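You operate a simulated robot arm through the tools that you are given. There is no shell and no other tool.

The job below is to be done with a simulated two-armed robot. You get a single attempt, and the scene is never put back.

JOB
Test the digital gauge beside the red tray against the master at about 200 kPa, then sort it.
Fine: PASS tray within 20 kPa, else ADJUST tray; vent the rig and back the pump off before unlocking.

The check looks at the end state, three seconds after you hand in, the way a careful person would. Anything else that was tipped, shoved, dropped, spilled or broken makes it a failure.

ROBOT AND FRAMES
Two 7-joint arms with two-finger parallel grippers on one trunk that stands fixed in place. Base frame: the origin is at the foot of the trunk, x ahead of it, y to its left, z up; the work surface is at about z = 0.86. Readings come in m, degrees, newtons and seconds.
The left shoulder is at [0.06, 0.144, 0.99], the right one opposite. With the tool pointing down near the work surface each hand reaches from about 0.32 to 0.74 m from the base axis, measured 20 degrees to its own side. Payload 1.57 kg a hand.
Tool frame (each hand has its own): the origin (TCP) lies between the finger pads and is the grasp point; the fingertips stand 0.03 m ahead of it; z points along the fingers, y is the line along which they close. Largest opening 0.11 m; finger width 0.024, thickness 0.012; the body of the gripper, 0.048 by 0.112 m, starts 0.078 m behind the TCP.
Orientation is told as [roll, pitch, yaw] about the base's x, y, z axes, in that order, counted from this pose: with the fingers straight down and closing along the base's y, the tool's x points along the base's -x, its y along +y and its z along -z.

CONTROLS
- The arms move only by the tool move_arm. It takes "left_deltas", "right_deltas" or both (then of equal length, played together; a hand with none holds still); each is a list of rows, each a list of 7 numbers: the gripper command, from -1 (fully open) to 1 (shut), values between in proportion, then the shift along the tool's x, y, z in mm, then the turn, a rotation vector about the tool's x, y, z in degrees. In form: [[jaw, x, y, z, ax, ay, az], ...]. A call has 1 to 20 rows; each row shifts and turns the commanded pose from where the row before left it, along the tool's axes as they then stand. Rows are played at 5 a second. More than 0.05 m and 8.6 degrees between two rows, or a gripper value outside its range, and nothing of the call is played. A pose out of reach is approached as far as the arm can. The call stops where the force on the tool passes 40 N (or 10 N more than at its start, if that is more) or the arm is blocked; 0.2 s more then pass. The fingers move at their own pace (about 0.045 m/s each) and stop on an object; they squeeze with about 33 N. The grip force told is the motor's: it shows also when the fingers shut on nothing. Time passes only in rows, and 0.2 s behind the last, so rows that do not move let the fingers close. It gives the time, the measured TCP pose, the force on the tool (base axes), the opening and the grip force at its end, in the units of the frame above (readings bear some noise), with the torque about the TCP (base axes, N m) and any sound that the robot's microphone picked up, and new pictures: "pictures" is both (left out), scene, wrist or none (wrist: the cameras of the hands that moved).
- Cameras (640 x 400 px; columns grow to the right, rows downward): "scene" is now at [0.0425, 0.0096, 1.6109]; the picture's right is [0.21, -0.98, 0.00], its down [-0.69, -0.15, -0.71] and it looks along [0.70, 0.15, -0.70] (base axes); focal length 368 px, centre (320, 200). "left" rides on the left gripper at [0.07, -0.016, -0.141] in its tool frame; the picture's right is [0.23, 0.97, 0.00], its down [-0.86, 0.20, -0.48] and it looks along [-0.47, 0.11, 0.88] (tool axes); focal length 222 px, centre (320, 200). "right" rides on the right gripper at [0.07, 0.016, -0.141] in its tool frame; the picture's right is [-0.23, 0.97, 0.00], its down [-0.86, -0.20, -0.48] and it looks along [-0.47, -0.11, 0.88] (tool axes); focal length 222 px, centre (320, 200). There is no depth. A picture from a camera that has moved, and an enlarged one, comes with that camera's place and axes in the base frame and with its lens. The place of the scene camera against the robot may be out by one fixed shift of up to 0.018 m in any direction.
- lift_body(by): slides the trunk up (or, below 0, down) by that many m; the arms and the scene camera ride with it, the base frame stays. It gives what a move gives, with no picture.
- head_to(pan, tilt): turns the head with the scene camera to pan (to the left, within 86 degrees either way) and tilt (down, from -29 to 69), counted from straight ahead of the robot. It gives what a move gives, and a new picture of the scene camera.
- enlarge(camera, box): a new picture of the part [left, top, right, bottom] of that camera's present view, enlarged. It takes no simulated time.
- hand_in(): hands the job in; it is judged then, once.

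Places have to be worked out from the pictures, the camera data and where the tool is seen. Open the grippers and draw the arms clear of the work before you hand the job in, unless the task says otherwise.

The tools are called after "Call:" as name(argument=value, ...) on one line, values as JSON. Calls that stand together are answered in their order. move_arm: Moves the arms, as the interface text tells. Its arguments: {"type":"object","properties":{"left_deltas":{"type":"array"},"right_deltas":{"type":"array"},"pictures":{"type":"string","enum":["both","scene","wrist","none"]}},"required":[]} The other tools are called the same way: lift_body (by) moves the trunk up or down; head_to (pan, tilt) turns the head that bears the scene camera; enlarge (camera, box) takes an enlarged picture of a part of a camera's view; hand_in () hands the job in.

At the start:

```text
time: 0.0
left_tool_pos: [0.5029, 0.395, 1.1501]
left_orientation: [0.1, -0.1, 0.2]
left_ft_force: [0.0, 0.1, 0.4]
left_ft_torque: [-0.01, 0.02, 0.0]
left_gripper_width: 0.11
left_grip_force: 0.1
right_tool_pos: [0.5141, -0.1363, 1.1502]
right_orientation: [0.0, 0.0, 0.0]
right_ft_force: [0.5, 0.5, -0.1]
right_ft_torque: [0.02, -0.03, 0.02]
right_gripper_width: 0.11
right_grip_force: 0.1
trunk travel left (down, up): [-0.588, 0.002]
head pan, tilt (commanded): [12.1, 44.6]
```

scene: 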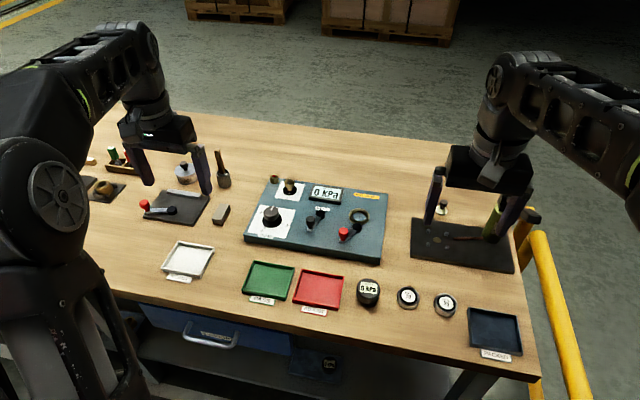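
right: 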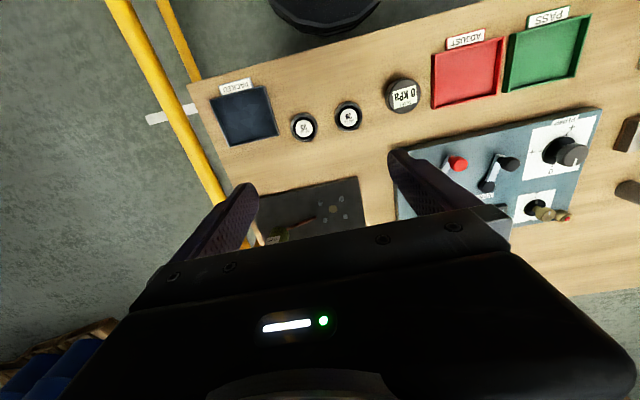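
left: 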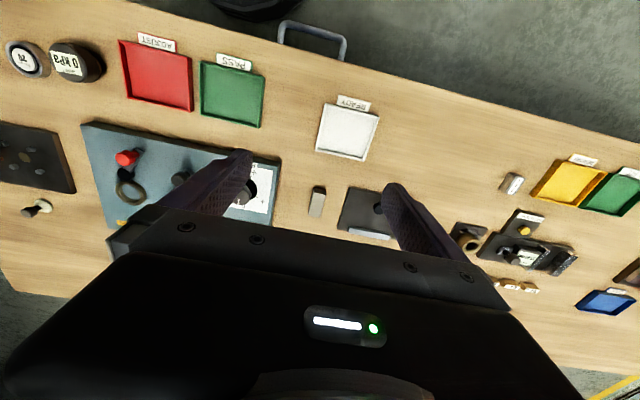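

I start by enlarging the scene view to understand the rig, trays and gauges.

Call:
enlarge(camera="scene", box=[230, 160, 400, 270])

Call:
enlarge(camera="scene", box=[230, 240, 540, 370])

Call:
enlarge(camera="right", box=[380, 0, 640, 240])

Call:
enlarge(camera="left", box=[0, 20, 300, 260])

```text
3.64 times, centred on (315, 215) of scene
camera zoom: at [0.0425, 0.0096, 1.6109], right [0.21, -0.98, 0.0], down [-0.69, -0.15, -0.71], along [0.7, 0.15, -0.7], focal length 1336 px, centre (338, 146)
```

zoom: 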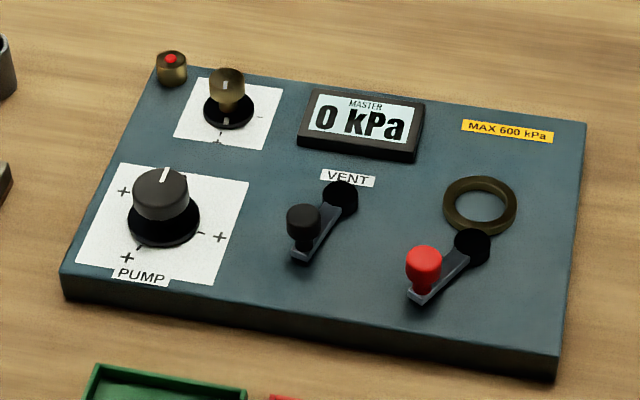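

```text
2.06 times, centred on (385, 305) of scene
camera zoom: at [0.0425, 0.0096, 1.6109], right [0.21, -0.98, 0.0], down [-0.69, -0.15, -0.71], along [0.7, 0.15, -0.7], focal length 759 px, centre (186, -17)
```

zoom: 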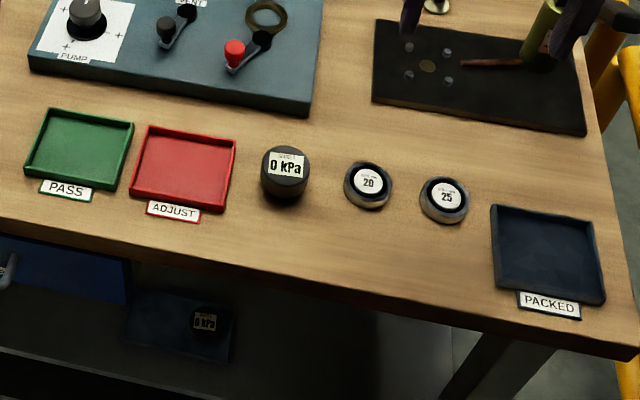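

```text
1.67 times, centred on (510, 120) of right
camera zoom: at [0.4441, -0.1209, 1.2913], right [0.23, 0.97, 0.0], down [0.86, -0.2, 0.48], along [0.47, -0.11, -0.88], focal length 370 px, centre (3, 333)
```

zoom: 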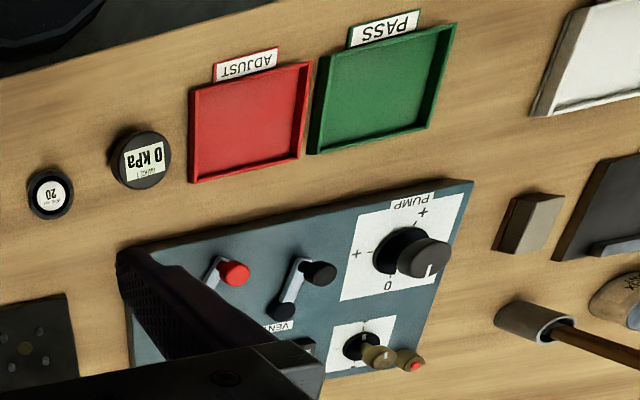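

```text
1.67 times, centred on (150, 140) of left
camera zoom: at [0.4309, 0.3781, 1.2899], right [-0.23, 0.97, 0.0], down [0.85, 0.2, 0.48], along [0.47, 0.11, -0.88], focal length 370 px, centre (603, 300)
```

zoom: 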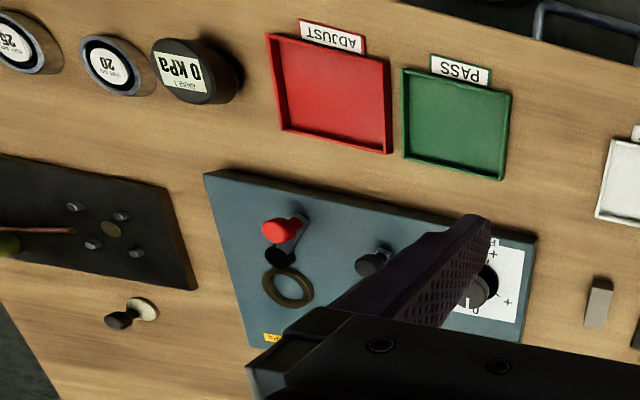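

The enlarged views are rendered sharply, so I zoom further on each control to read the markings.

Call:
enlarge(camera="scene", box=[250, 195, 310, 240])

Call:
enlarge(camera="scene", box=[300, 195, 380, 245])

Call:
enlarge(camera="scene", box=[265, 170, 345, 205])

Call:
enlarge(camera="scene", box=[340, 265, 400, 315])

Call:
enlarge(camera="left", box=[80, 120, 200, 230])

Call:
enlarge(camera="right", box=[500, 120, 620, 230])

```text
8.89 times, centred on (280, 218) of scene
camera zoom: at [0.0425, 0.0096, 1.6109], right [0.21, -0.98, 0.0], down [-0.69, -0.15, -0.71], along [0.7, 0.15, -0.7], focal length 3267 px, centre (676, 44)
```

zoom: 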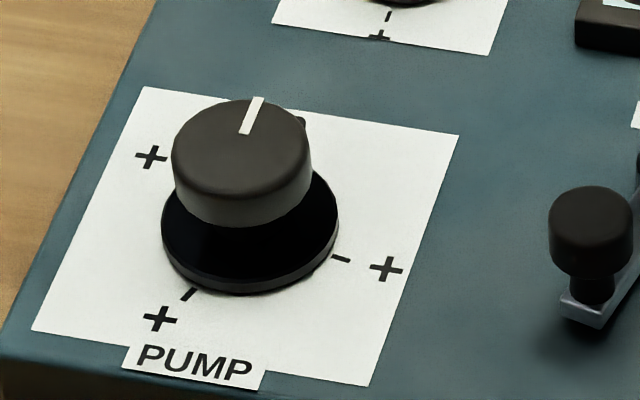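

```text
8.00 times, centred on (340, 220) of scene
camera zoom: at [0.0425, 0.0096, 1.6109], right [0.21, -0.98, 0.0], down [-0.69, -0.15, -0.71], along [0.7, 0.15, -0.7], focal length 2940 px, centre (160, 40)
```

zoom: 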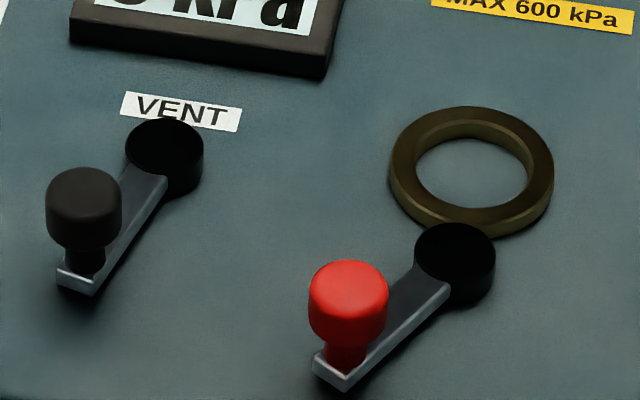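

```text
8.00 times, centred on (305, 188) of scene
camera zoom: at [0.0425, 0.0096, 1.6109], right [0.21, -0.98, 0.0], down [-0.69, -0.15, -0.71], along [0.7, 0.15, -0.7], focal length 2940 px, centre (440, 300)
```

zoom: 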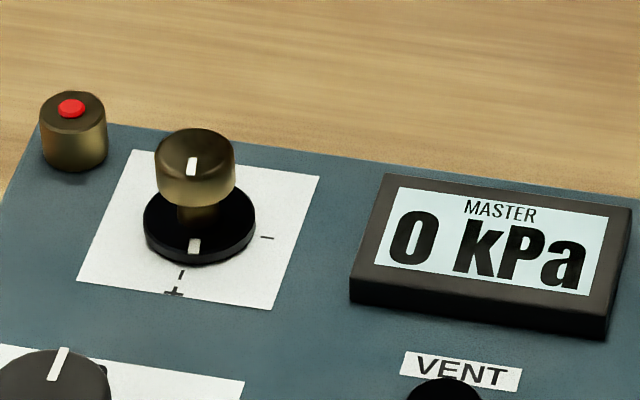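

```text
8.00 times, centred on (370, 290) of scene
camera zoom: at [0.0425, 0.0096, 1.6109], right [0.21, -0.98, 0.0], down [-0.69, -0.15, -0.71], along [0.7, 0.15, -0.7], focal length 2940 px, centre (-80, -520)
```

zoom: 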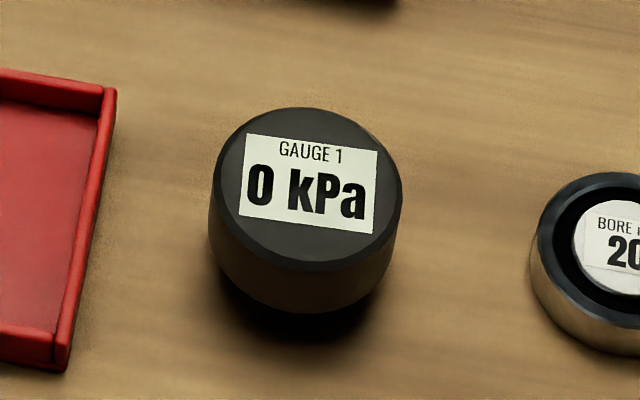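

```text
3.64 times, centred on (140, 175) of left
camera zoom: at [0.4309, 0.3781, 1.2899], right [-0.23, 0.97, 0.0], down [0.85, 0.2, 0.48], along [0.47, 0.11, -0.88], focal length 808 px, centre (974, 291)
```

zoom: 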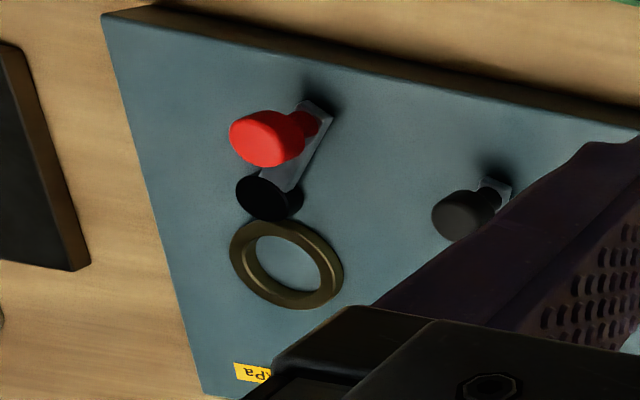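

```text
3.64 times, centred on (560, 175) of right
camera zoom: at [0.4441, -0.1209, 1.2913], right [0.23, 0.97, 0.0], down [0.86, -0.2, 0.48], along [0.47, -0.11, -0.88], focal length 808 px, centre (-553, 291)
```

zoom: 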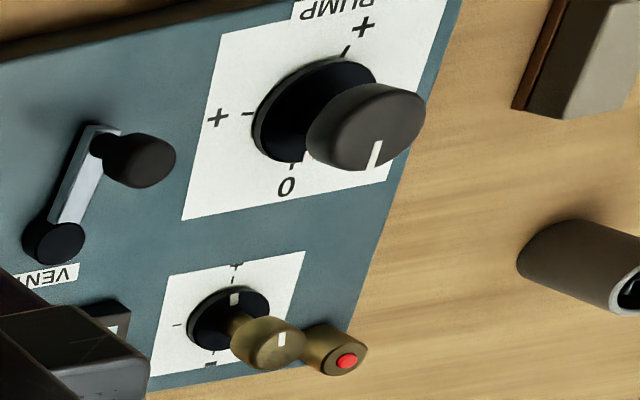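

The knob reads 0 and the lever states are visible; I need the gauge's underside shape and the ring's detail. I take close-ups from the wrist cameras.

Call:
enlarge(camera="right", box=[370, 65, 440, 125])

Call:
enlarge(camera="left", box=[40, 30, 120, 95])

Call:
enlarge(camera="left", box=[220, 160, 290, 220])

Call:
enlarge(camera="scene", box=[80, 130, 240, 280])

```text
6.67 times, centred on (405, 95) of right
camera zoom: at [0.4441, -0.1209, 1.2913], right [0.23, 0.97, 0.0], down [0.86, -0.2, 0.48], along [0.47, -0.11, -0.88], focal length 1481 px, centre (-247, 900)
```

zoom: 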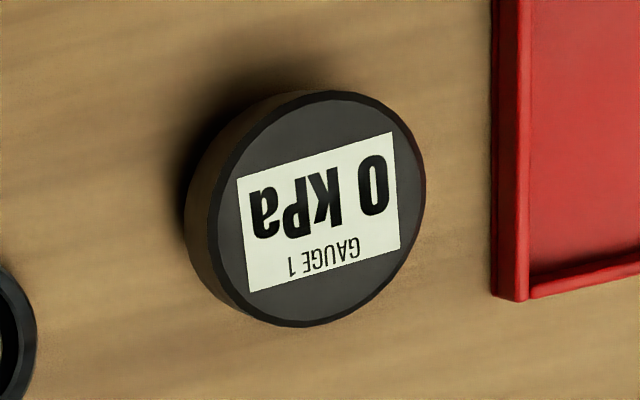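

```text
6.15 times, centred on (80, 62) of left
camera zoom: at [0.4309, 0.3781, 1.2899], right [-0.23, 0.97, 0.0], down [0.85, 0.2, 0.48], along [0.47, 0.11, -0.88], focal length 1367 px, centre (1797, 1046)
```

zoom: 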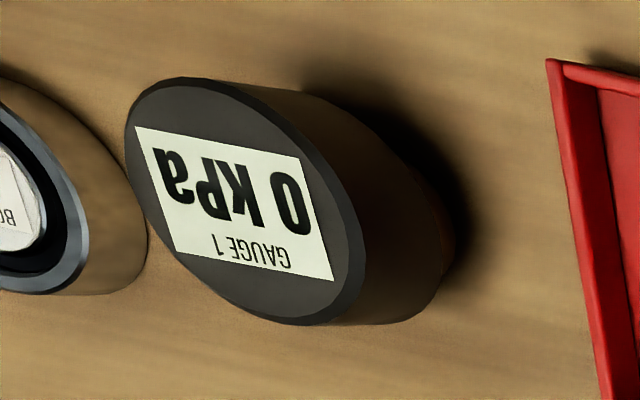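

```text
6.67 times, centred on (255, 190) of left
camera zoom: at [0.4309, 0.3781, 1.2899], right [-0.23, 0.97, 0.0], down [0.85, 0.2, 0.48], along [0.47, 0.11, -0.88], focal length 1481 px, centre (753, 267)
```

zoom: 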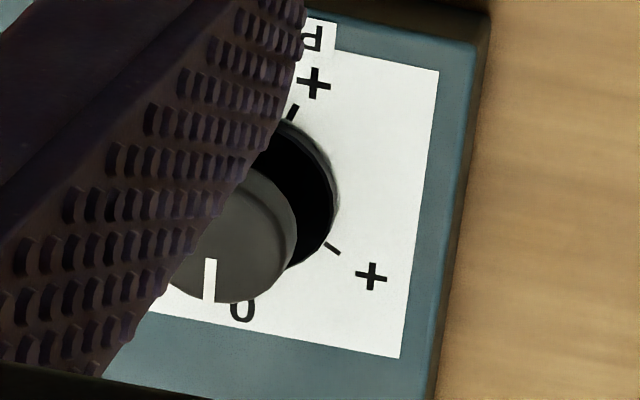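

```text
2.67 times, centred on (160, 205) of scene
camera zoom: at [0.0425, 0.0096, 1.6109], right [0.21, -0.98, 0.0], down [-0.69, -0.15, -0.71], along [0.7, 0.15, -0.7], focal length 980 px, centre (747, 187)
```

zoom: 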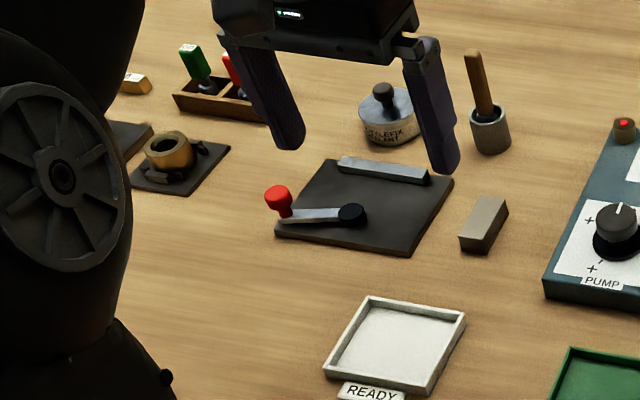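

Triangulating the two wrist views puts the gauge top at about [0.499, 0.006, 0.899], about 53 mm across; the rig ring is near [0.717, 0.06]. I move the right hand above the gauge with the jaws opened to about 80 mm.

Call:
move_arm(right_deltas=[[-0.45, 3, 28.4, 30, 0, 0, 0], [-0.45, 3, 28.4, 30, 0, 0, 0], [-0.45, 3, 28.4, 30, 0, 0, 0], [-0.45, 3, 28.4, 30, 0, 0, 0], [-0.45, 3, 28.3, 30, 0, 0, 0], [-0.45, 0, 0, 0, 0, 0, 0]], pictures="both")

```text
time: 1.4
left_tool_pos: [0.5019, 0.3934, 1.1502]
left_orientation: [0.0, -0.1, 0.0]
left_ft_force: [0.7, 0.0, 0.8]
left_ft_torque: [0.02, 0.01, -0.03]
left_gripper_width: 0.1101
left_grip_force: 0.0
right_tool_pos: [0.4986, 0.0046, 1.0009]
right_orientation: [-0.1, 0.0, 0.0]
right_ft_force: [1.0, -0.1, -0.4]
right_ft_torque: [0.02, 0.02, -0.01]
right_gripper_width: 0.0798
right_grip_force: 0.0
trunk travel left (down, up): [-0.588, 0.002]
head pan, tilt (commanded): [12.1, 44.6]
camera scene: at [0.0422, 0.009, 1.6109], right [0.21, -0.98, 0.0], down [-0.69, -0.15, -0.71], along [0.7, 0.15, -0.7], focal length 368 px, centre (320, 200)
camera right: at [0.4289, 0.0209, 1.1418], right [0.23, 0.97, 0.0], down [0.85, -0.2, 0.48], along [0.47, -0.11, -0.88], focal length 222 px, centre (320, 200)
```

scene: 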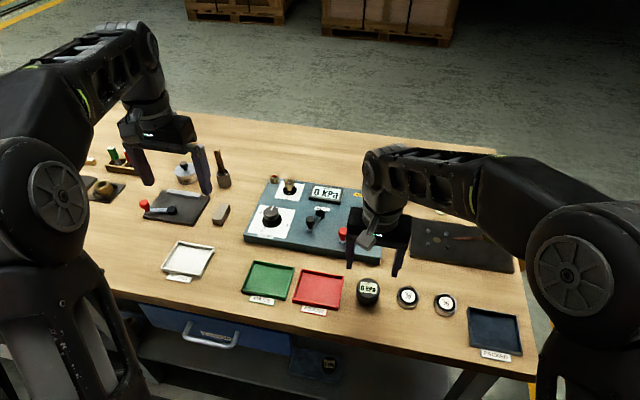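
right: 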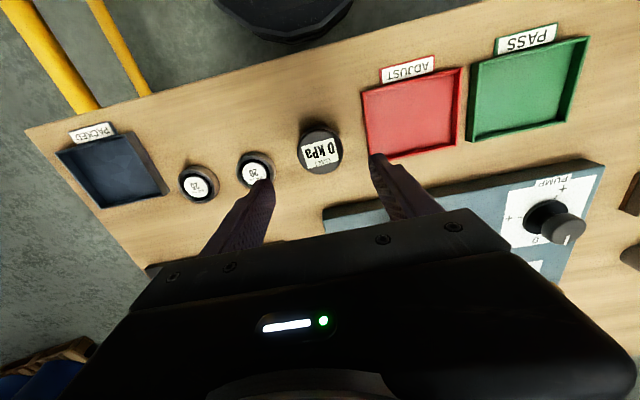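

The gauge is confirmed at about [0.497, 0.006]; both fingers will clear the tray and the bore ring. I take a close look at the gauge and then descend to grip its upper body.

Call:
enlarge(camera="right", box=[270, 110, 380, 190])

Call:
move_arm(right_deltas=[[-0.45, 0, 1, 32, 0, 0, 0], [-0.45, 0, 0, 32, 0, 0, 0], [-0.45, 0, 0, 20, 0, 0, 0], [-0.45, 0, 0, 10, 0, 0, 0], [-0.45, 0, 0, 0, 0, 0, 0]], pictures="both")

```text
5.00 times, centred on (325, 150) of right
camera zoom: at [0.4289, 0.0209, 1.1418], right [0.23, 0.97, 0.0], down [0.85, -0.2, 0.48], along [0.47, -0.11, -0.88], focal length 1111 px, centre (295, 450)
```

zoom: 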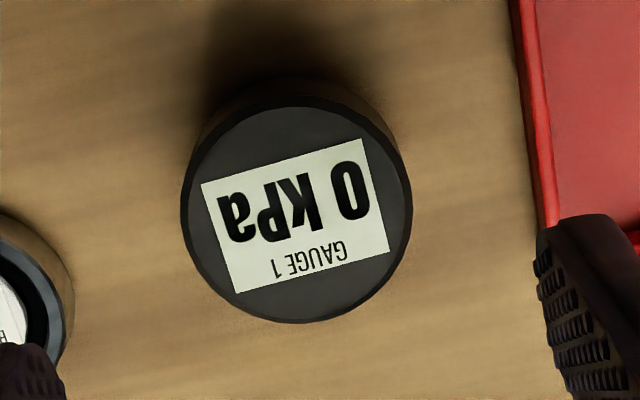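

```text
time: 2.6
left_tool_pos: [0.5032, 0.3923, 1.1501]
left_orientation: [0.1, -0.1, 0.2]
left_ft_force: [0.2, -0.1, -0.8]
left_ft_torque: [0.03, 0.0, 0.0]
left_gripper_width: 0.1101
left_grip_force: 0.1
right_tool_pos: [0.5004, 0.0072, 0.9059]
right_orientation: [0.0, -0.1, 0.1]
right_ft_force: [-0.7, -0.2, 0.2]
right_ft_torque: [0.03, -0.01, 0.0]
right_gripper_width: 0.0797
right_grip_force: 0.1
trunk travel left (down, up): [-0.588, 0.002]
head pan, tilt (commanded): [12.1, 44.6]
camera scene: at [0.0424, 0.0096, 1.6109], right [0.21, -0.98, 0.0], down [-0.69, -0.15, -0.71], along [0.7, 0.15, -0.7], focal length 368 px, centre (320, 200)
camera right: at [0.4289, 0.0221, 1.047], right [0.23, 0.97, 0.0], down [0.85, -0.2, 0.48], along [0.47, -0.11, -0.88], focal length 222 px, centre (320, 200)
```

scene: 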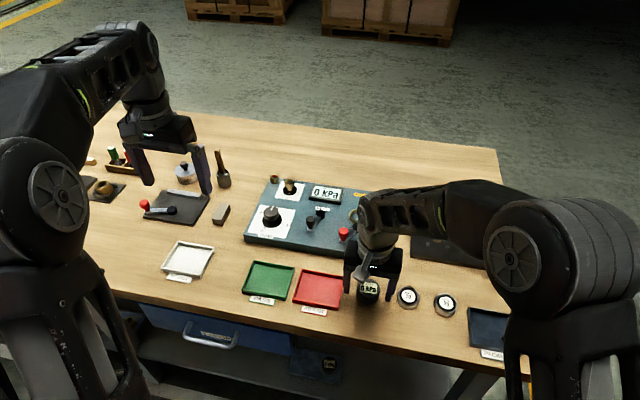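
right: 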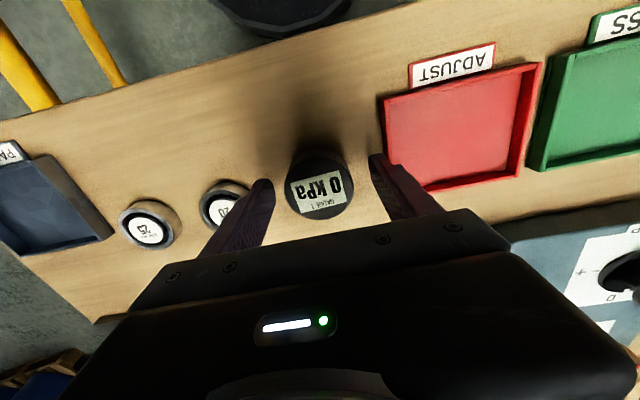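

The fingers straddle the gauge with no contact force. I trim x by 2 mm and close the jaws.

Call:
move_arm(right_deltas=[[-0.45, 2, 0, 0, 0, 0, 0], [1, 0, 0, 0, 0, 0, 0], [1, 0, 0, 0, 0, 0, 0], [1, 0, 0, 0, 0, 0, 0], [1, 0, 0, 0, 0, 0, 0], [1, 0, 0, 0, 0, 0, 0]], pictures="wrist")

```text
time: 4.0
left_tool_pos: [0.5024, 0.3948, 1.1512]
left_orientation: [0.0, -0.2, 0.1]
left_ft_force: [0.1, 0.5, -0.2]
left_ft_torque: [0.0, -0.01, 0.0]
left_gripper_width: 0.1101
left_grip_force: 0.2
right_tool_pos: [0.4971, 0.0062, 0.9057]
right_orientation: [0.1, 0.1, 0.0]
right_ft_force: [0.2, -0.5, -0.4]
right_ft_torque: [-0.02, -0.01, -0.02]
right_gripper_width: 0.0512
right_grip_force: 33.0
trunk travel left (down, up): [-0.588, 0.002]
head pan, tilt (commanded): [12.1, 44.6]
camera right: at [0.4269, 0.0222, 1.0472], right [0.23, 0.97, 0.0], down [0.86, -0.2, 0.48], along [0.47, -0.11, -0.88], focal length 222 px, centre (320, 200)
```

right: 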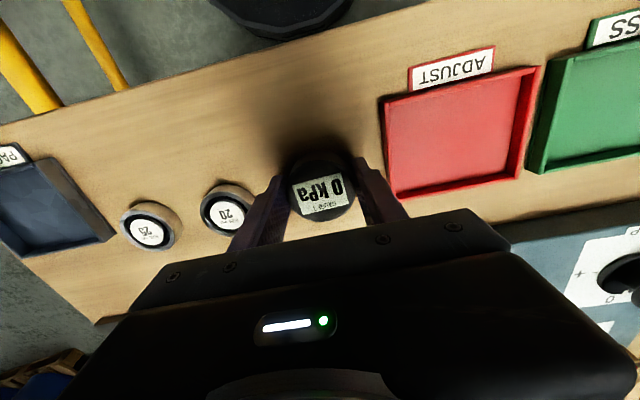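

Gripped at 51 mm with 33 N. I lift it about 110 mm and look at the gauge's underside.

Call:
move_arm(right_deltas=[[1, 0, 0, -15, 0, 0, 0], [1, 0, 0, -30, 0, 0, 0], [1, 0, 0, -35, 0, 0, 0], [1, 0, 0, -30, 0, 0, 0], [1, 0, 0, 0, 0, 0, 0]], pictures="both")

Call:
enlarge(camera="scene", box=[320, 220, 420, 310])

Call:
enlarge(camera="left", box=[0, 0, 300, 260])

```text
time: 5.2
left_tool_pos: [0.5028, 0.3931, 1.1492]
left_orientation: [0.1, -0.1, 0.1]
left_ft_force: [0.2, 1.0, -0.3]
left_ft_torque: [-0.04, 0.04, -0.03]
left_gripper_width: 0.1101
left_grip_force: 0.1
right_tool_pos: [0.4976, 0.0054, 1.0151]
right_orientation: [0.0, 0.1, 0.0]
right_ft_force: [-0.4, -0.1, 0.2]
right_ft_torque: [0.01, 0.01, 0.02]
right_gripper_width: 0.0002
right_grip_force: 21.1
trunk travel left (down, up): [-0.588, 0.002]
head pan, tilt (commanded): [12.1, 44.6]
camera scene: at [0.0427, 0.0097, 1.6109], right [0.21, -0.98, 0.0], down [-0.69, -0.15, -0.71], along [0.7, 0.15, -0.7], focal length 368 px, centre (320, 200)
camera right: at [0.4278, 0.022, 1.1578], right [0.23, 0.97, 0.0], down [0.86, -0.2, 0.48], along [0.47, -0.11, -0.88], focal length 222 px, centre (320, 200)
```

scene: 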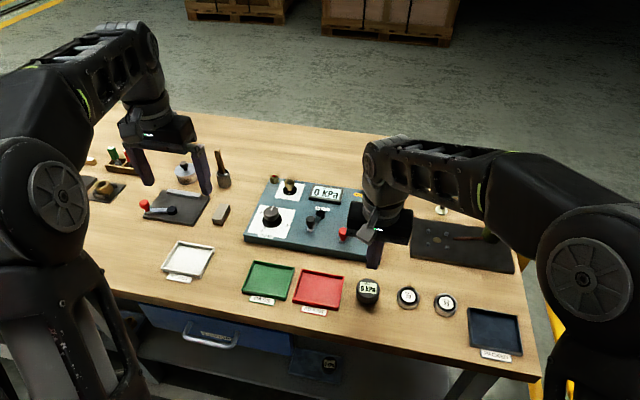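
right: 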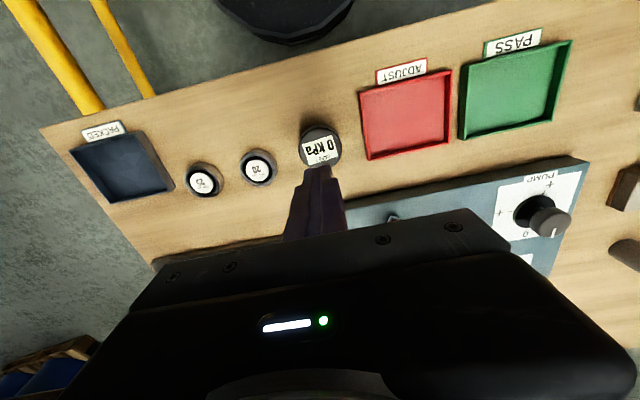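

```text
4.44 times, centred on (370, 265) of scene
camera zoom: at [0.0427, 0.0097, 1.6109], right [0.21, -0.98, 0.0], down [-0.69, -0.15, -0.71], along [0.7, 0.15, -0.7], focal length 1633 px, centre (98, -89)
```

zoom: 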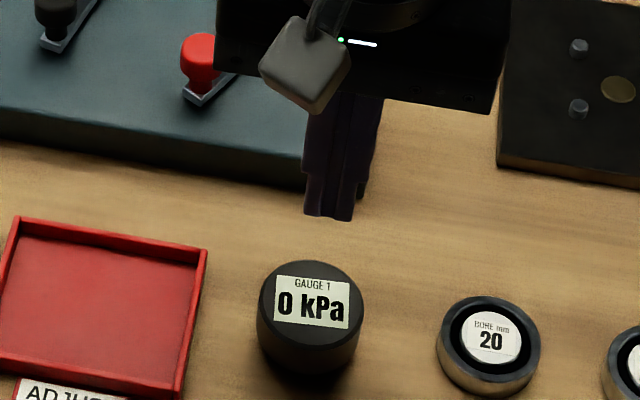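

```text
1.54 times, centred on (150, 130) of left
camera zoom: at [0.4311, 0.3781, 1.2898], right [-0.23, 0.97, 0.0], down [0.85, 0.2, 0.48], along [0.47, 0.11, -0.88], focal length 342 px, centre (582, 308)
```

zoom: 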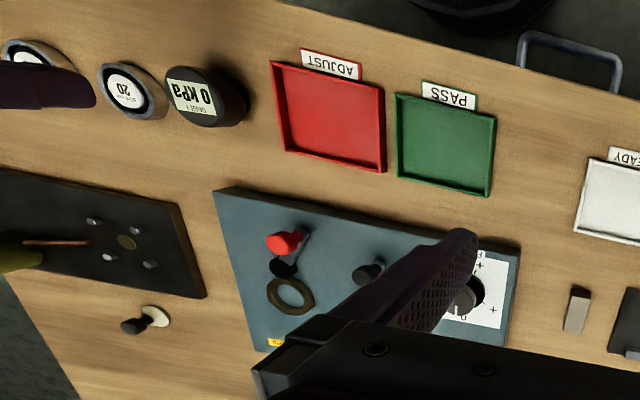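

The grip slipped off and the gauge stayed upright on the table in the same spot. I check its exact place before gripping lower down on the body.

Call:
enlarge(camera="right", box=[270, 110, 380, 190])

Call:
enlarge(camera="left", box=[40, 30, 120, 95])

```text
5.00 times, centred on (325, 150) of right
camera zoom: at [0.4278, 0.022, 1.1578], right [0.23, 0.97, 0.0], down [0.86, -0.2, 0.48], along [0.47, -0.11, -0.88], focal length 1111 px, centre (295, 450)
```

zoom: 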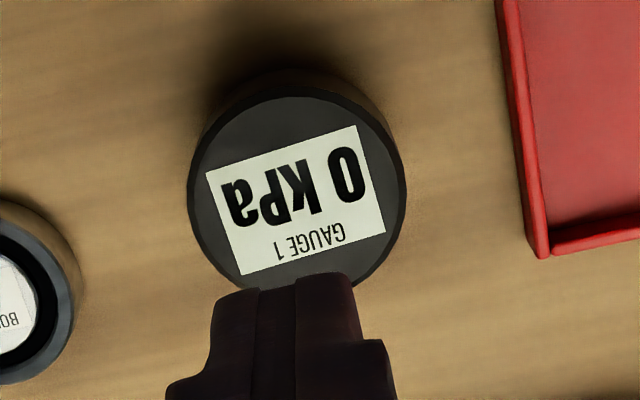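

```text
6.15 times, centred on (80, 62) of left
camera zoom: at [0.4311, 0.3781, 1.2898], right [-0.23, 0.97, 0.0], down [0.85, 0.2, 0.48], along [0.47, 0.11, -0.88], focal length 1367 px, centre (1797, 1046)
```

zoom: 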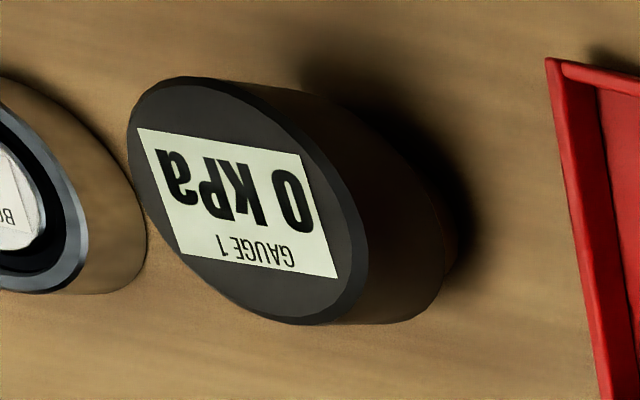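

The gauge is at [0.498, 0.006] and undisturbed. I reopen, go down to TCP z of about 0.893 (tips just above the table), and grip lower.

Call:
move_arm(right_deltas=[[-0.36, 0, 0, 0, 0, 0, 0], [-0.36, 0, 0, 0, 0, 0, 0], [-0.36, 0, 0, 20, 0, 0, 0], [-0.36, 0, 0, 30, 0, 0, 0], [-0.36, 0, 0, 30, 0, 0, 0], [-0.36, 0, 0, 25, 0, 0, 0], [-0.36, 0, 0, 16, 0, 0, 0], [-0.36, 0, 0, 0, 0, 0, 0], [1, 0, 0, 0, 0, 0, 0], [1, 0, 0, 0, 0, 0, 0], [1, 0, 0, 0, 0, 0, 0], [1, 0, 0, 0, 0, 0, 0], [1, 0, 0, 0, 0, 0, 0]], pictures="wrist")

```text
time: 8.0
left_tool_pos: [0.5025, 0.3949, 1.1501]
left_orientation: [0.0, -0.1, 0.0]
left_ft_force: [0.1, 1.2, -0.1]
left_ft_torque: [0.03, 0.0, 0.02]
left_gripper_width: 0.1097
left_grip_force: 0.1
right_tool_pos: [0.496, 0.0066, 0.8938]
right_orientation: [0.0, -0.1, 0.1]
right_ft_force: [0.6, 0.1, 0.8]
right_ft_torque: [0.01, -0.04, -0.02]
right_gripper_width: 0.051
right_grip_force: 32.7
trunk travel left (down, up): [-0.588, 0.002]
head pan, tilt (commanded): [12.1, 44.6]
camera right: at [0.4272, 0.0224, 1.0362], right [0.23, 0.97, 0.0], down [0.86, -0.2, 0.48], along [0.47, -0.11, -0.88], focal length 222 px, centre (320, 200)
```

right: 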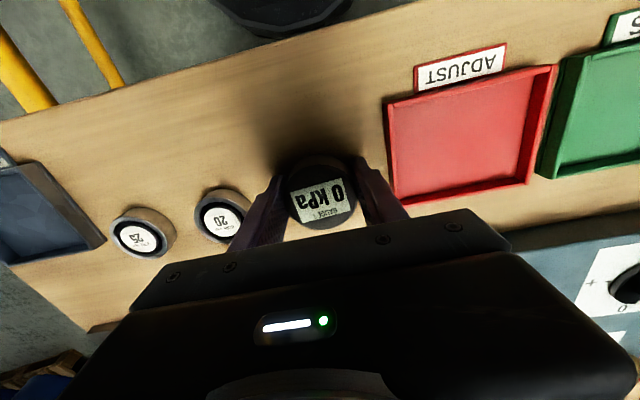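

Gripped again at 51 mm, lower on the body. I lift gently by 12 mm and check whether the weight shows on the wrist.

Call:
move_arm(right_deltas=[[1, 0, 0, -2, 0, 0, 0], [1, 0, 0, -3, 0, 0, 0], [1, 0, 0, -3, 0, 0, 0], [1, 0, 0, -4, 0, 0, 0], [1, 0, 0, 0, 0, 0, 0]], pictures="wrist")

Call:
enlarge(camera="scene", box=[330, 240, 410, 310])

```text
time: 9.2
left_tool_pos: [0.5031, 0.3935, 1.1499]
left_orientation: [0.1, -0.1, 0.1]
left_ft_force: [0.1, -0.5, -0.8]
left_ft_torque: [0.02, 0.0, 0.04]
left_gripper_width: 0.1101
left_grip_force: 0.1
right_tool_pos: [0.4991, 0.0061, 0.9071]
right_orientation: [0.1, 0.0, -0.1]
right_ft_force: [-0.1, 0.1, -1.9]
right_ft_torque: [-0.04, 0.01, 0.0]
right_gripper_width: 0.0511
right_grip_force: 32.9
trunk travel left (down, up): [-0.588, 0.002]
head pan, tilt (commanded): [12.1, 44.6]
camera right: at [0.4272, 0.022, 1.0483], right [0.23, 0.97, 0.0], down [0.86, -0.2, 0.48], along [0.47, -0.11, -0.88], focal length 222 px, centre (320, 200)
```

right: 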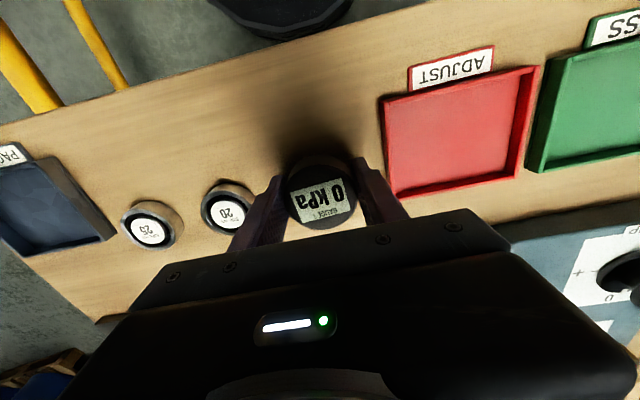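

```text
5.71 times, centred on (370, 275) of scene
camera zoom: at [0.0427, 0.0097, 1.6109], right [0.21, -0.98, 0.0], down [-0.69, -0.15, -0.71], along [0.7, 0.15, -0.7], focal length 2100 px, centre (34, -229)
```

zoom: 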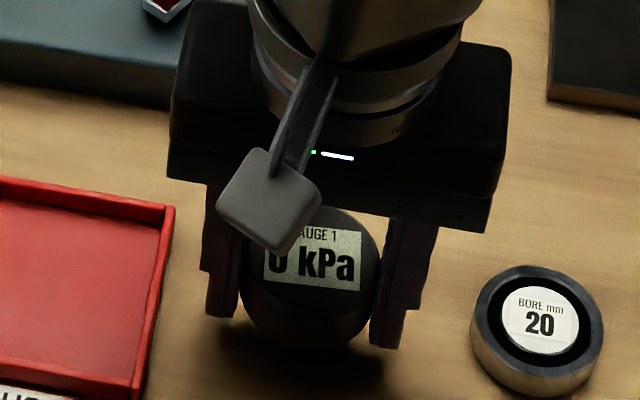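

The wrist reads about 2 N of weight, so the gauge is held. I lift slowly to z of about 1.0.

Call:
move_arm(right_deltas=[[1, 0, 0, -5, 0, 0, 0], [1, 0, 0, -10, 0, 0, 0], [1, 0, 0, -13, 0, 0, 0], [1, 0, 0, -13, 0, 0, 0], [1, 0, 0, -13, 0, 0, 0], [1, 0, 0, -13, 0, 0, 0], [1, 0, 0, -13, 0, 0, 0], [1, 0, 0, -10, 0, 0, 0], [1, 0, 0, -5, 0, 0, 0], [1, 0, 0, 0, 0, 0, 0]], pictures="both")

Call:
enlarge(camera="left", box=[0, 0, 300, 260])

```text
time: 11.4
left_tool_pos: [0.5032, 0.3941, 1.1499]
left_orientation: [0.1, -0.1, 0.0]
left_ft_force: [-1.1, -0.1, 0.0]
left_ft_torque: [-0.01, 0.02, -0.02]
left_gripper_width: 0.1098
left_grip_force: 0.0
right_tool_pos: [0.4967, 0.0066, 1.0013]
right_orientation: [0.0, -0.1, -0.1]
right_ft_force: [-0.6, -0.4, -2.6]
right_ft_torque: [0.01, 0.02, -0.03]
right_gripper_width: 0.0511
right_grip_force: 33.1
trunk travel left (down, up): [-0.588, 0.002]
head pan, tilt (commanded): [12.1, 44.6]
camera scene: at [0.0427, 0.0097, 1.6109], right [0.21, -0.98, 0.0], down [-0.69, -0.15, -0.71], along [0.7, 0.15, -0.7], focal length 368 px, centre (320, 200)
camera right: at [0.4267, 0.0221, 1.1438], right [0.23, 0.97, 0.0], down [0.86, -0.2, 0.48], along [0.47, -0.11, -0.88], focal length 222 px, centre (320, 200)
```

scene: 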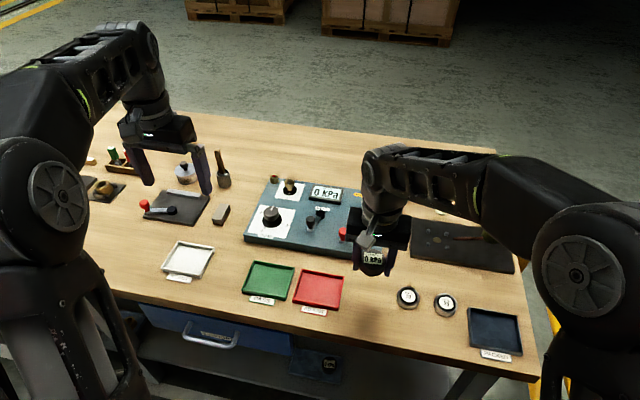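
right: 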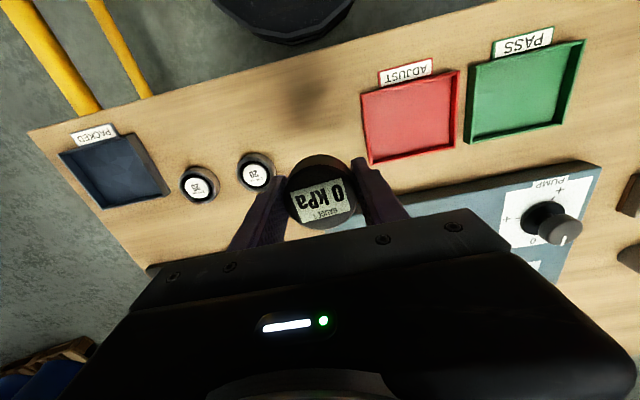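

```text
1.54 times, centred on (150, 130) of left
camera zoom: at [0.4311, 0.3781, 1.2899], right [-0.23, 0.97, 0.0], down [0.85, 0.2, 0.48], along [0.47, 0.11, -0.88], focal length 342 px, centre (582, 308)
```

zoom: 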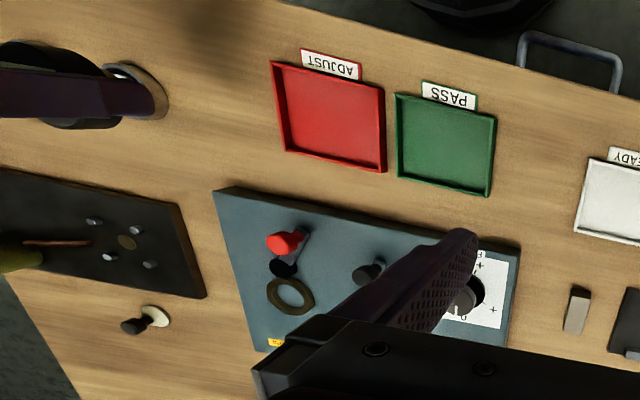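

The gauge is secure at z = 1.0. I shift the left hand a little forward and inward so its camera gets a clean, accurate view of the ring and levers.

Call:
move_arm(left_deltas=[[-1, -26, -21, 0, 0, 0, 0], [-1, -26, -21, 0, 0, 0, 0], [-1, -26, -22, 0, 0, 0, 0], [-1, 0, 0, 0, 0, 0, 0]], pictures="wrist")

Call:
enlarge(camera="left", box=[100, 100, 260, 220])

```text
time: 12.4
left_tool_pos: [0.511, 0.386, 1.1503]
left_orientation: [0.1, -0.2, 0.1]
left_ft_force: [-0.6, -1.1, 0.1]
left_ft_torque: [0.01, 0.01, 0.03]
left_gripper_width: 0.1102
left_grip_force: 0.1
left hand out of reach, approached as far as the arm can: row 1, 2, 3
right_tool_pos: [0.4972, 0.0054, 1.0026]
right_orientation: [-0.1, 0.0, -0.1]
right_ft_force: [-0.5, 0.8, -2.2]
right_ft_torque: [-0.01, 0.04, -0.01]
right_gripper_width: 0.0512
right_grip_force: 32.6
trunk travel left (down, up): [-0.588, 0.002]
head pan, tilt (commanded): [12.1, 44.6]
camera left: at [0.4393, 0.371, 1.29], right [-0.23, 0.97, 0.0], down [0.85, 0.2, 0.48], along [0.47, 0.11, -0.88], focal length 222 px, centre (320, 200)
```

left: 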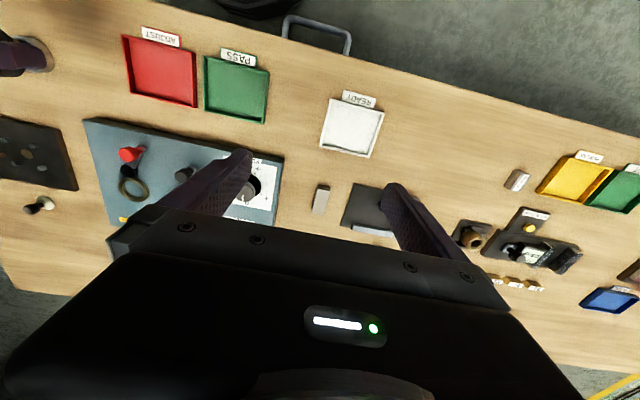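

```text
3.33 times, centred on (180, 160) of left
camera zoom: at [0.4393, 0.371, 1.29], right [-0.23, 0.97, 0.0], down [0.85, 0.2, 0.48], along [0.47, 0.11, -0.88], focal length 740 px, centre (787, 333)
```

zoom: 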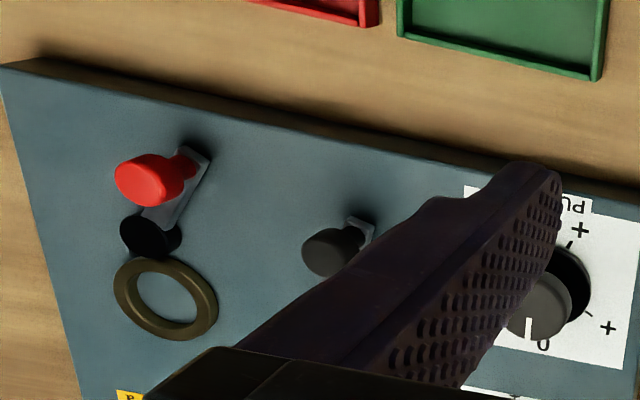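

The vertical tool cannot reach out that far (left hand stopped early), and by my estimate the ring is about 40 mm beyond reach with vertical fingers. So I set the gauge back down where it was, tilt the tool about 20° forward, and re-grip with that tilt.

Call:
move_arm(right_deltas=[[1, 0, 0, 15, 0, 0, 0], [1, 0, 0, 20, 0, 0, 0], [1, 0, 0, 20, 0, 0, 0], [1, 0, 0, 20, 0, 0, 0], [1, 0, 0, 15, 0, 0, 0], [1, 0, 0, 10, 0, 0, 0], [1, 0, 0, 4, 0, 0, 0], [1, 0, 0, 2.5, 0, 0, 0], [1, 0, 0, 0, 0, 0, 0]], pictures="wrist")

```text
time: 14.4
left_tool_pos: [0.5114, 0.3874, 1.1506]
left_orientation: [0.0, -0.2, 0.1]
left_ft_force: [-0.8, -0.4, 0.8]
left_ft_torque: [0.03, 0.02, 0.06]
left_gripper_width: 0.11
left_grip_force: 0.1
right_tool_pos: [0.4971, 0.0066, 0.8957]
right_orientation: [0.1, -0.1, 0.0]
right_ft_force: [-0.3, -0.2, -2.8]
right_ft_torque: [-0.02, 0.03, 0.01]
right_gripper_width: 0.0512
right_grip_force: 32.8
trunk travel left (down, up): [-0.588, 0.002]
head pan, tilt (commanded): [12.1, 44.6]
camera right: at [0.4268, 0.022, 1.0365], right [0.23, 0.97, 0.0], down [0.86, -0.2, 0.48], along [0.47, -0.11, -0.88], focal length 222 px, centre (320, 200)
```

right: 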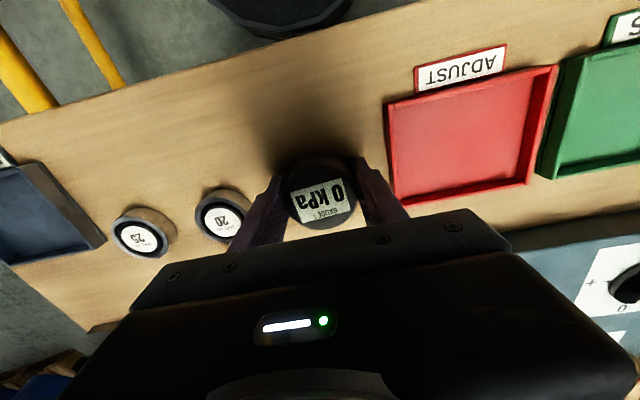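

The weight is still on the hand, so the base is a fraction of a millimetre above the table. I lower in tiny steps and then open to 74 mm.

Call:
move_arm(right_deltas=[[1, 0, 0, 0.4, 0, 0, 0], [1, 0, 0, 0.4, 0, 0, 0], [1, 0, 0, 0, 0, 0, 0], [0.0, 0, 0, 0, 0, 0, 0], [-0.2, 0, 0, 0, 0, 0, 0], [-0.36, 0, 0, 0, 0, 0, 0], [-0.36, 0, 0, 0, 0, 0, 0]], pictures="wrist")

```text
time: 16.0
left_tool_pos: [0.51, 0.3871, 1.1509]
left_orientation: [0.0, -0.2, 0.2]
left_ft_force: [0.6, -0.6, 0.3]
left_ft_torque: [0.03, 0.0, 0.02]
left_gripper_width: 0.11
left_grip_force: 0.0
right_tool_pos: [0.4975, 0.0065, 0.8937]
right_orientation: [0.0, 0.0, 0.0]
right_ft_force: [0.0, -0.2, -0.2]
right_ft_torque: [-0.01, -0.02, 0.0]
right_gripper_width: 0.0748
right_grip_force: 0.2
trunk travel left (down, up): [-0.588, 0.002]
head pan, tilt (commanded): [12.1, 44.6]
camera right: at [0.4269, 0.0219, 1.036], right [0.23, 0.97, 0.0], down [0.86, -0.2, 0.48], along [0.47, -0.11, -0.88], focal length 222 px, centre (320, 200)
```

right: 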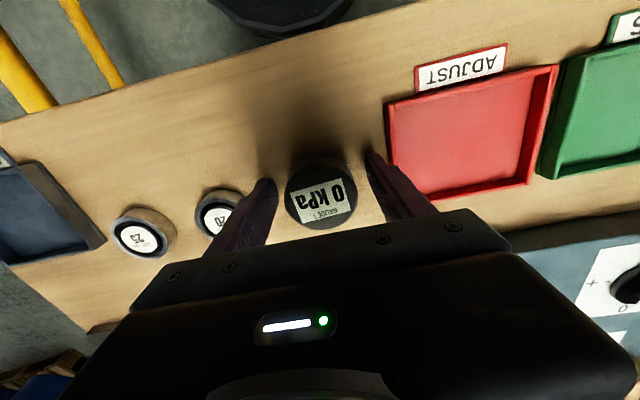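

The gauge stands free on the table. I raise 4 mm, shift back 6 mm, and tilt the tool 20° about its y axis so the fingers point forward and down.

Call:
move_arm(right_deltas=[[-0.36, 3, 0, -4, 0, 0, 0], [-0.36, 3, 0, 0, 0, 0, 0], [-0.36, 0, 0, 0, 0, -5, 0], [-0.36, 0, 0, 0, 0, -5, 0], [-0.36, 0, 0, 0, 0, -5, 0], [-0.36, 0, 0, 0, 0, -5, 0], [-0.36, 0, 0, 0, 0, 0, 0]], pictures="both")

Call:
enlarge(camera="scene", box=[320, 230, 420, 310])

```text
time: 17.6
left_tool_pos: [0.5104, 0.3861, 1.1507]
left_orientation: [0.1, -0.2, 0.1]
left_ft_force: [-0.1, -0.4, 0.3]
left_ft_torque: [0.02, -0.03, 0.01]
left_gripper_width: 0.1098
left_grip_force: 0.0
right_tool_pos: [0.4909, 0.006, 0.8973]
right_orientation: [0.1, -20.0, -0.1]
right_ft_force: [0.6, -0.2, 0.1]
right_ft_torque: [0.0, 0.01, 0.0]
right_gripper_width: 0.0747
right_grip_force: 0.0
trunk travel left (down, up): [-0.588, 0.002]
head pan, tilt (commanded): [12.1, 44.6]
camera scene: at [0.0428, 0.0093, 1.6109], right [0.21, -0.98, 0.0], down [-0.69, -0.15, -0.71], along [0.7, 0.15, -0.7], focal length 368 px, centre (320, 200)
camera right: at [0.377, 0.0218, 1.0074], right [0.21, 0.97, 0.08], down [0.64, -0.2, 0.74], along [0.74, -0.11, -0.67], focal length 222 px, centre (320, 200)
```

scene: 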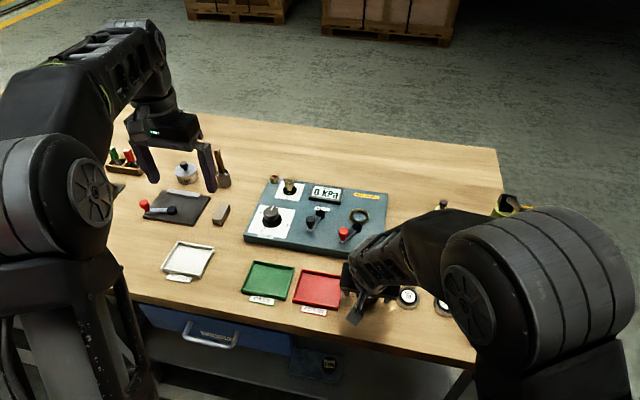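
right: 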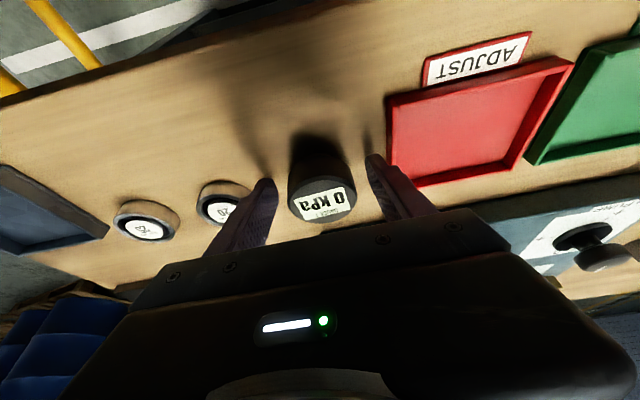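

```text
5.00 times, centred on (370, 270) of scene
camera zoom: at [0.0428, 0.0093, 1.6109], right [0.21, -0.98, 0.0], down [-0.69, -0.15, -0.71], along [0.7, 0.15, -0.7], focal length 1838 px, centre (70, -150)
```

zoom: 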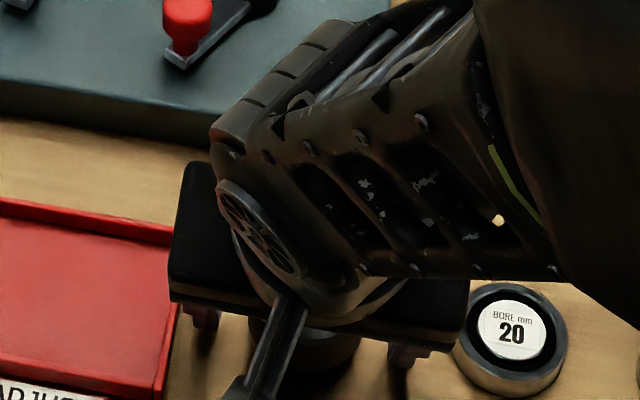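

The tilted fingers straddle the gauge cleanly. I close the jaws on it.

Call:
move_arm(right_deltas=[[0.0, 0, 0, 0, 0, 0, 0], [0.2, 0, 0, 0, 0, 0, 0], [1, 0, 0, 0, 0, 0, 0], [1, 0, 0, 0, 0, 0, 0], [1, 0, 0, 0, 0, 0, 0], [1, 0, 0, 0, 0, 0, 0]], pictures="wrist")

Call:
enlarge(camera="scene", box=[245, 170, 405, 270])

```text
time: 19.0
left_tool_pos: [0.5111, 0.3876, 1.1484]
left_orientation: [0.1, -0.2, 0.2]
left_ft_force: [-0.3, -0.4, -0.4]
left_ft_torque: [0.01, 0.0, 0.0]
left_gripper_width: 0.1101
left_grip_force: 0.0
right_tool_pos: [0.4916, 0.0061, 0.8972]
right_orientation: [0.0, -20.0, 0.1]
right_ft_force: [0.1, -0.2, -0.9]
right_ft_torque: [0.01, -0.03, 0.01]
right_gripper_width: 0.051
right_grip_force: 33.5
trunk travel left (down, up): [-0.588, 0.002]
head pan, tilt (commanded): [12.1, 44.6]
camera right: at [0.3769, 0.0221, 1.0076], right [0.21, 0.97, 0.08], down [0.64, -0.2, 0.74], along [0.74, -0.11, -0.67], focal length 222 px, centre (320, 200)
```

right: 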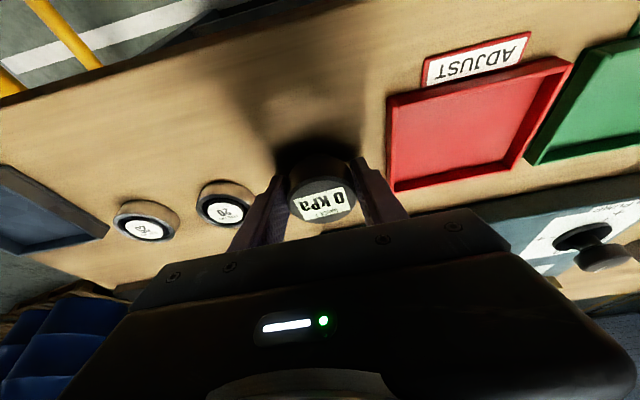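

```text
4.00 times, centred on (325, 220) of scene
camera zoom: at [0.0426, 0.0096, 1.6109], right [0.21, -0.98, 0.0], down [-0.69, -0.15, -0.71], along [0.7, 0.15, -0.7], focal length 1470 px, centre (300, 120)
```

zoom: 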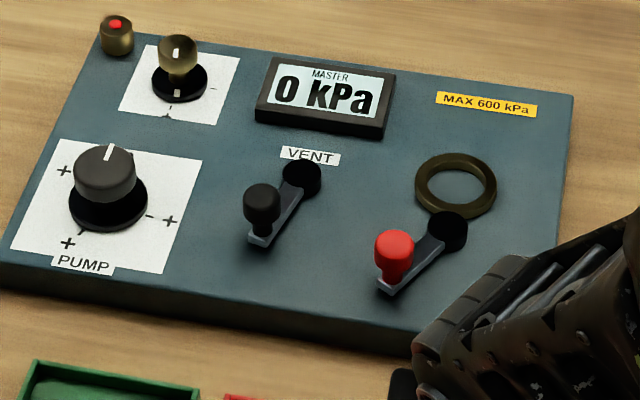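

Gripped at 51 mm. I lift straight up slowly (in the tilted tool frame that is −0.342 x, −0.94 z), about 85 mm.

Call:
move_arm(right_deltas=[[1, -0.7, 0, -1.9, 0, 0, 0], [1, -1.4, 0, -3.8, 0, 0, 0], [1, -2.7, 0, -7.5, 0, 0, 0], [1, -4.1, 0, -11.3, 0, 0, 0], [1, -4.1, 0, -11.3, 0, 0, 0], [1, -4.1, 0, -11.3, 0, 0, 0], [1, -4.1, 0, -11.3, 0, 0, 0], [1, -4.1, 0, -11.3, 0, 0, 0], [1, -2.7, 0, -7.5, 0, 0, 0], [1, -1.4, 0, -3.8, 0, 0, 0], [1, 0, 0, 0, 0, 0, 0]], pictures="both")

```text
time: 21.4
left_tool_pos: [0.5118, 0.3867, 1.1516]
left_orientation: [0.1, -0.2, 0.1]
left_ft_force: [0.4, -0.9, 0.6]
left_ft_torque: [-0.03, 0.01, 0.02]
left_gripper_width: 0.11
left_grip_force: 0.1
right_tool_pos: [0.4915, 0.0049, 0.9854]
right_orientation: [0.0, -19.9, -0.1]
right_ft_force: [-0.2, 0.6, -2.7]
right_ft_torque: [-0.02, 0.01, -0.04]
right_gripper_width: 0.0508
right_grip_force: 32.8
trunk travel left (down, up): [-0.588, 0.002]
head pan, tilt (commanded): [12.1, 44.6]
camera scene: at [0.0427, 0.0097, 1.6109], right [0.21, -0.98, 0.0], down [-0.69, -0.15, -0.71], along [0.7, 0.15, -0.7], focal length 368 px, centre (320, 200)
camera right: at [0.3771, 0.0216, 1.094], right [0.21, 0.97, 0.08], down [0.64, -0.2, 0.74], along [0.74, -0.11, -0.67], focal length 222 px, centre (320, 200)
```

scene: 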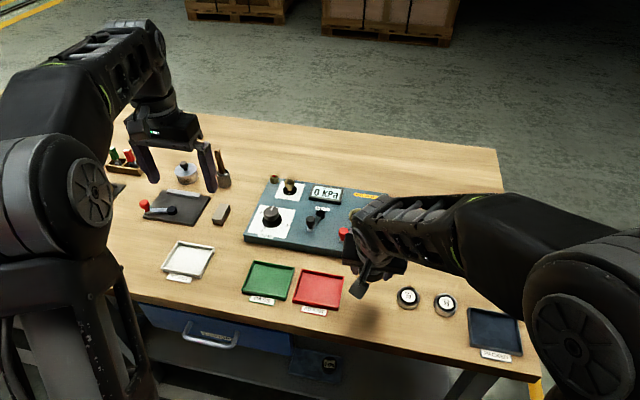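
right: 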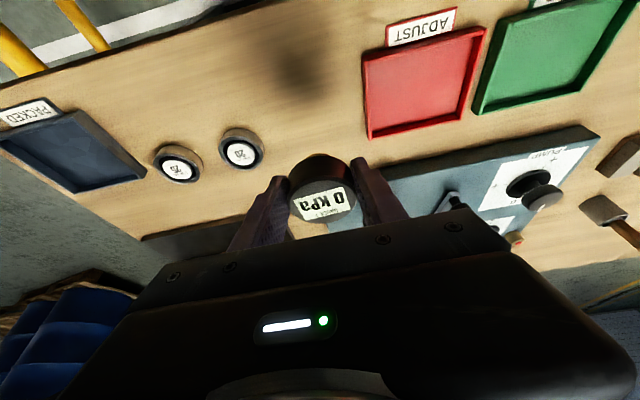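

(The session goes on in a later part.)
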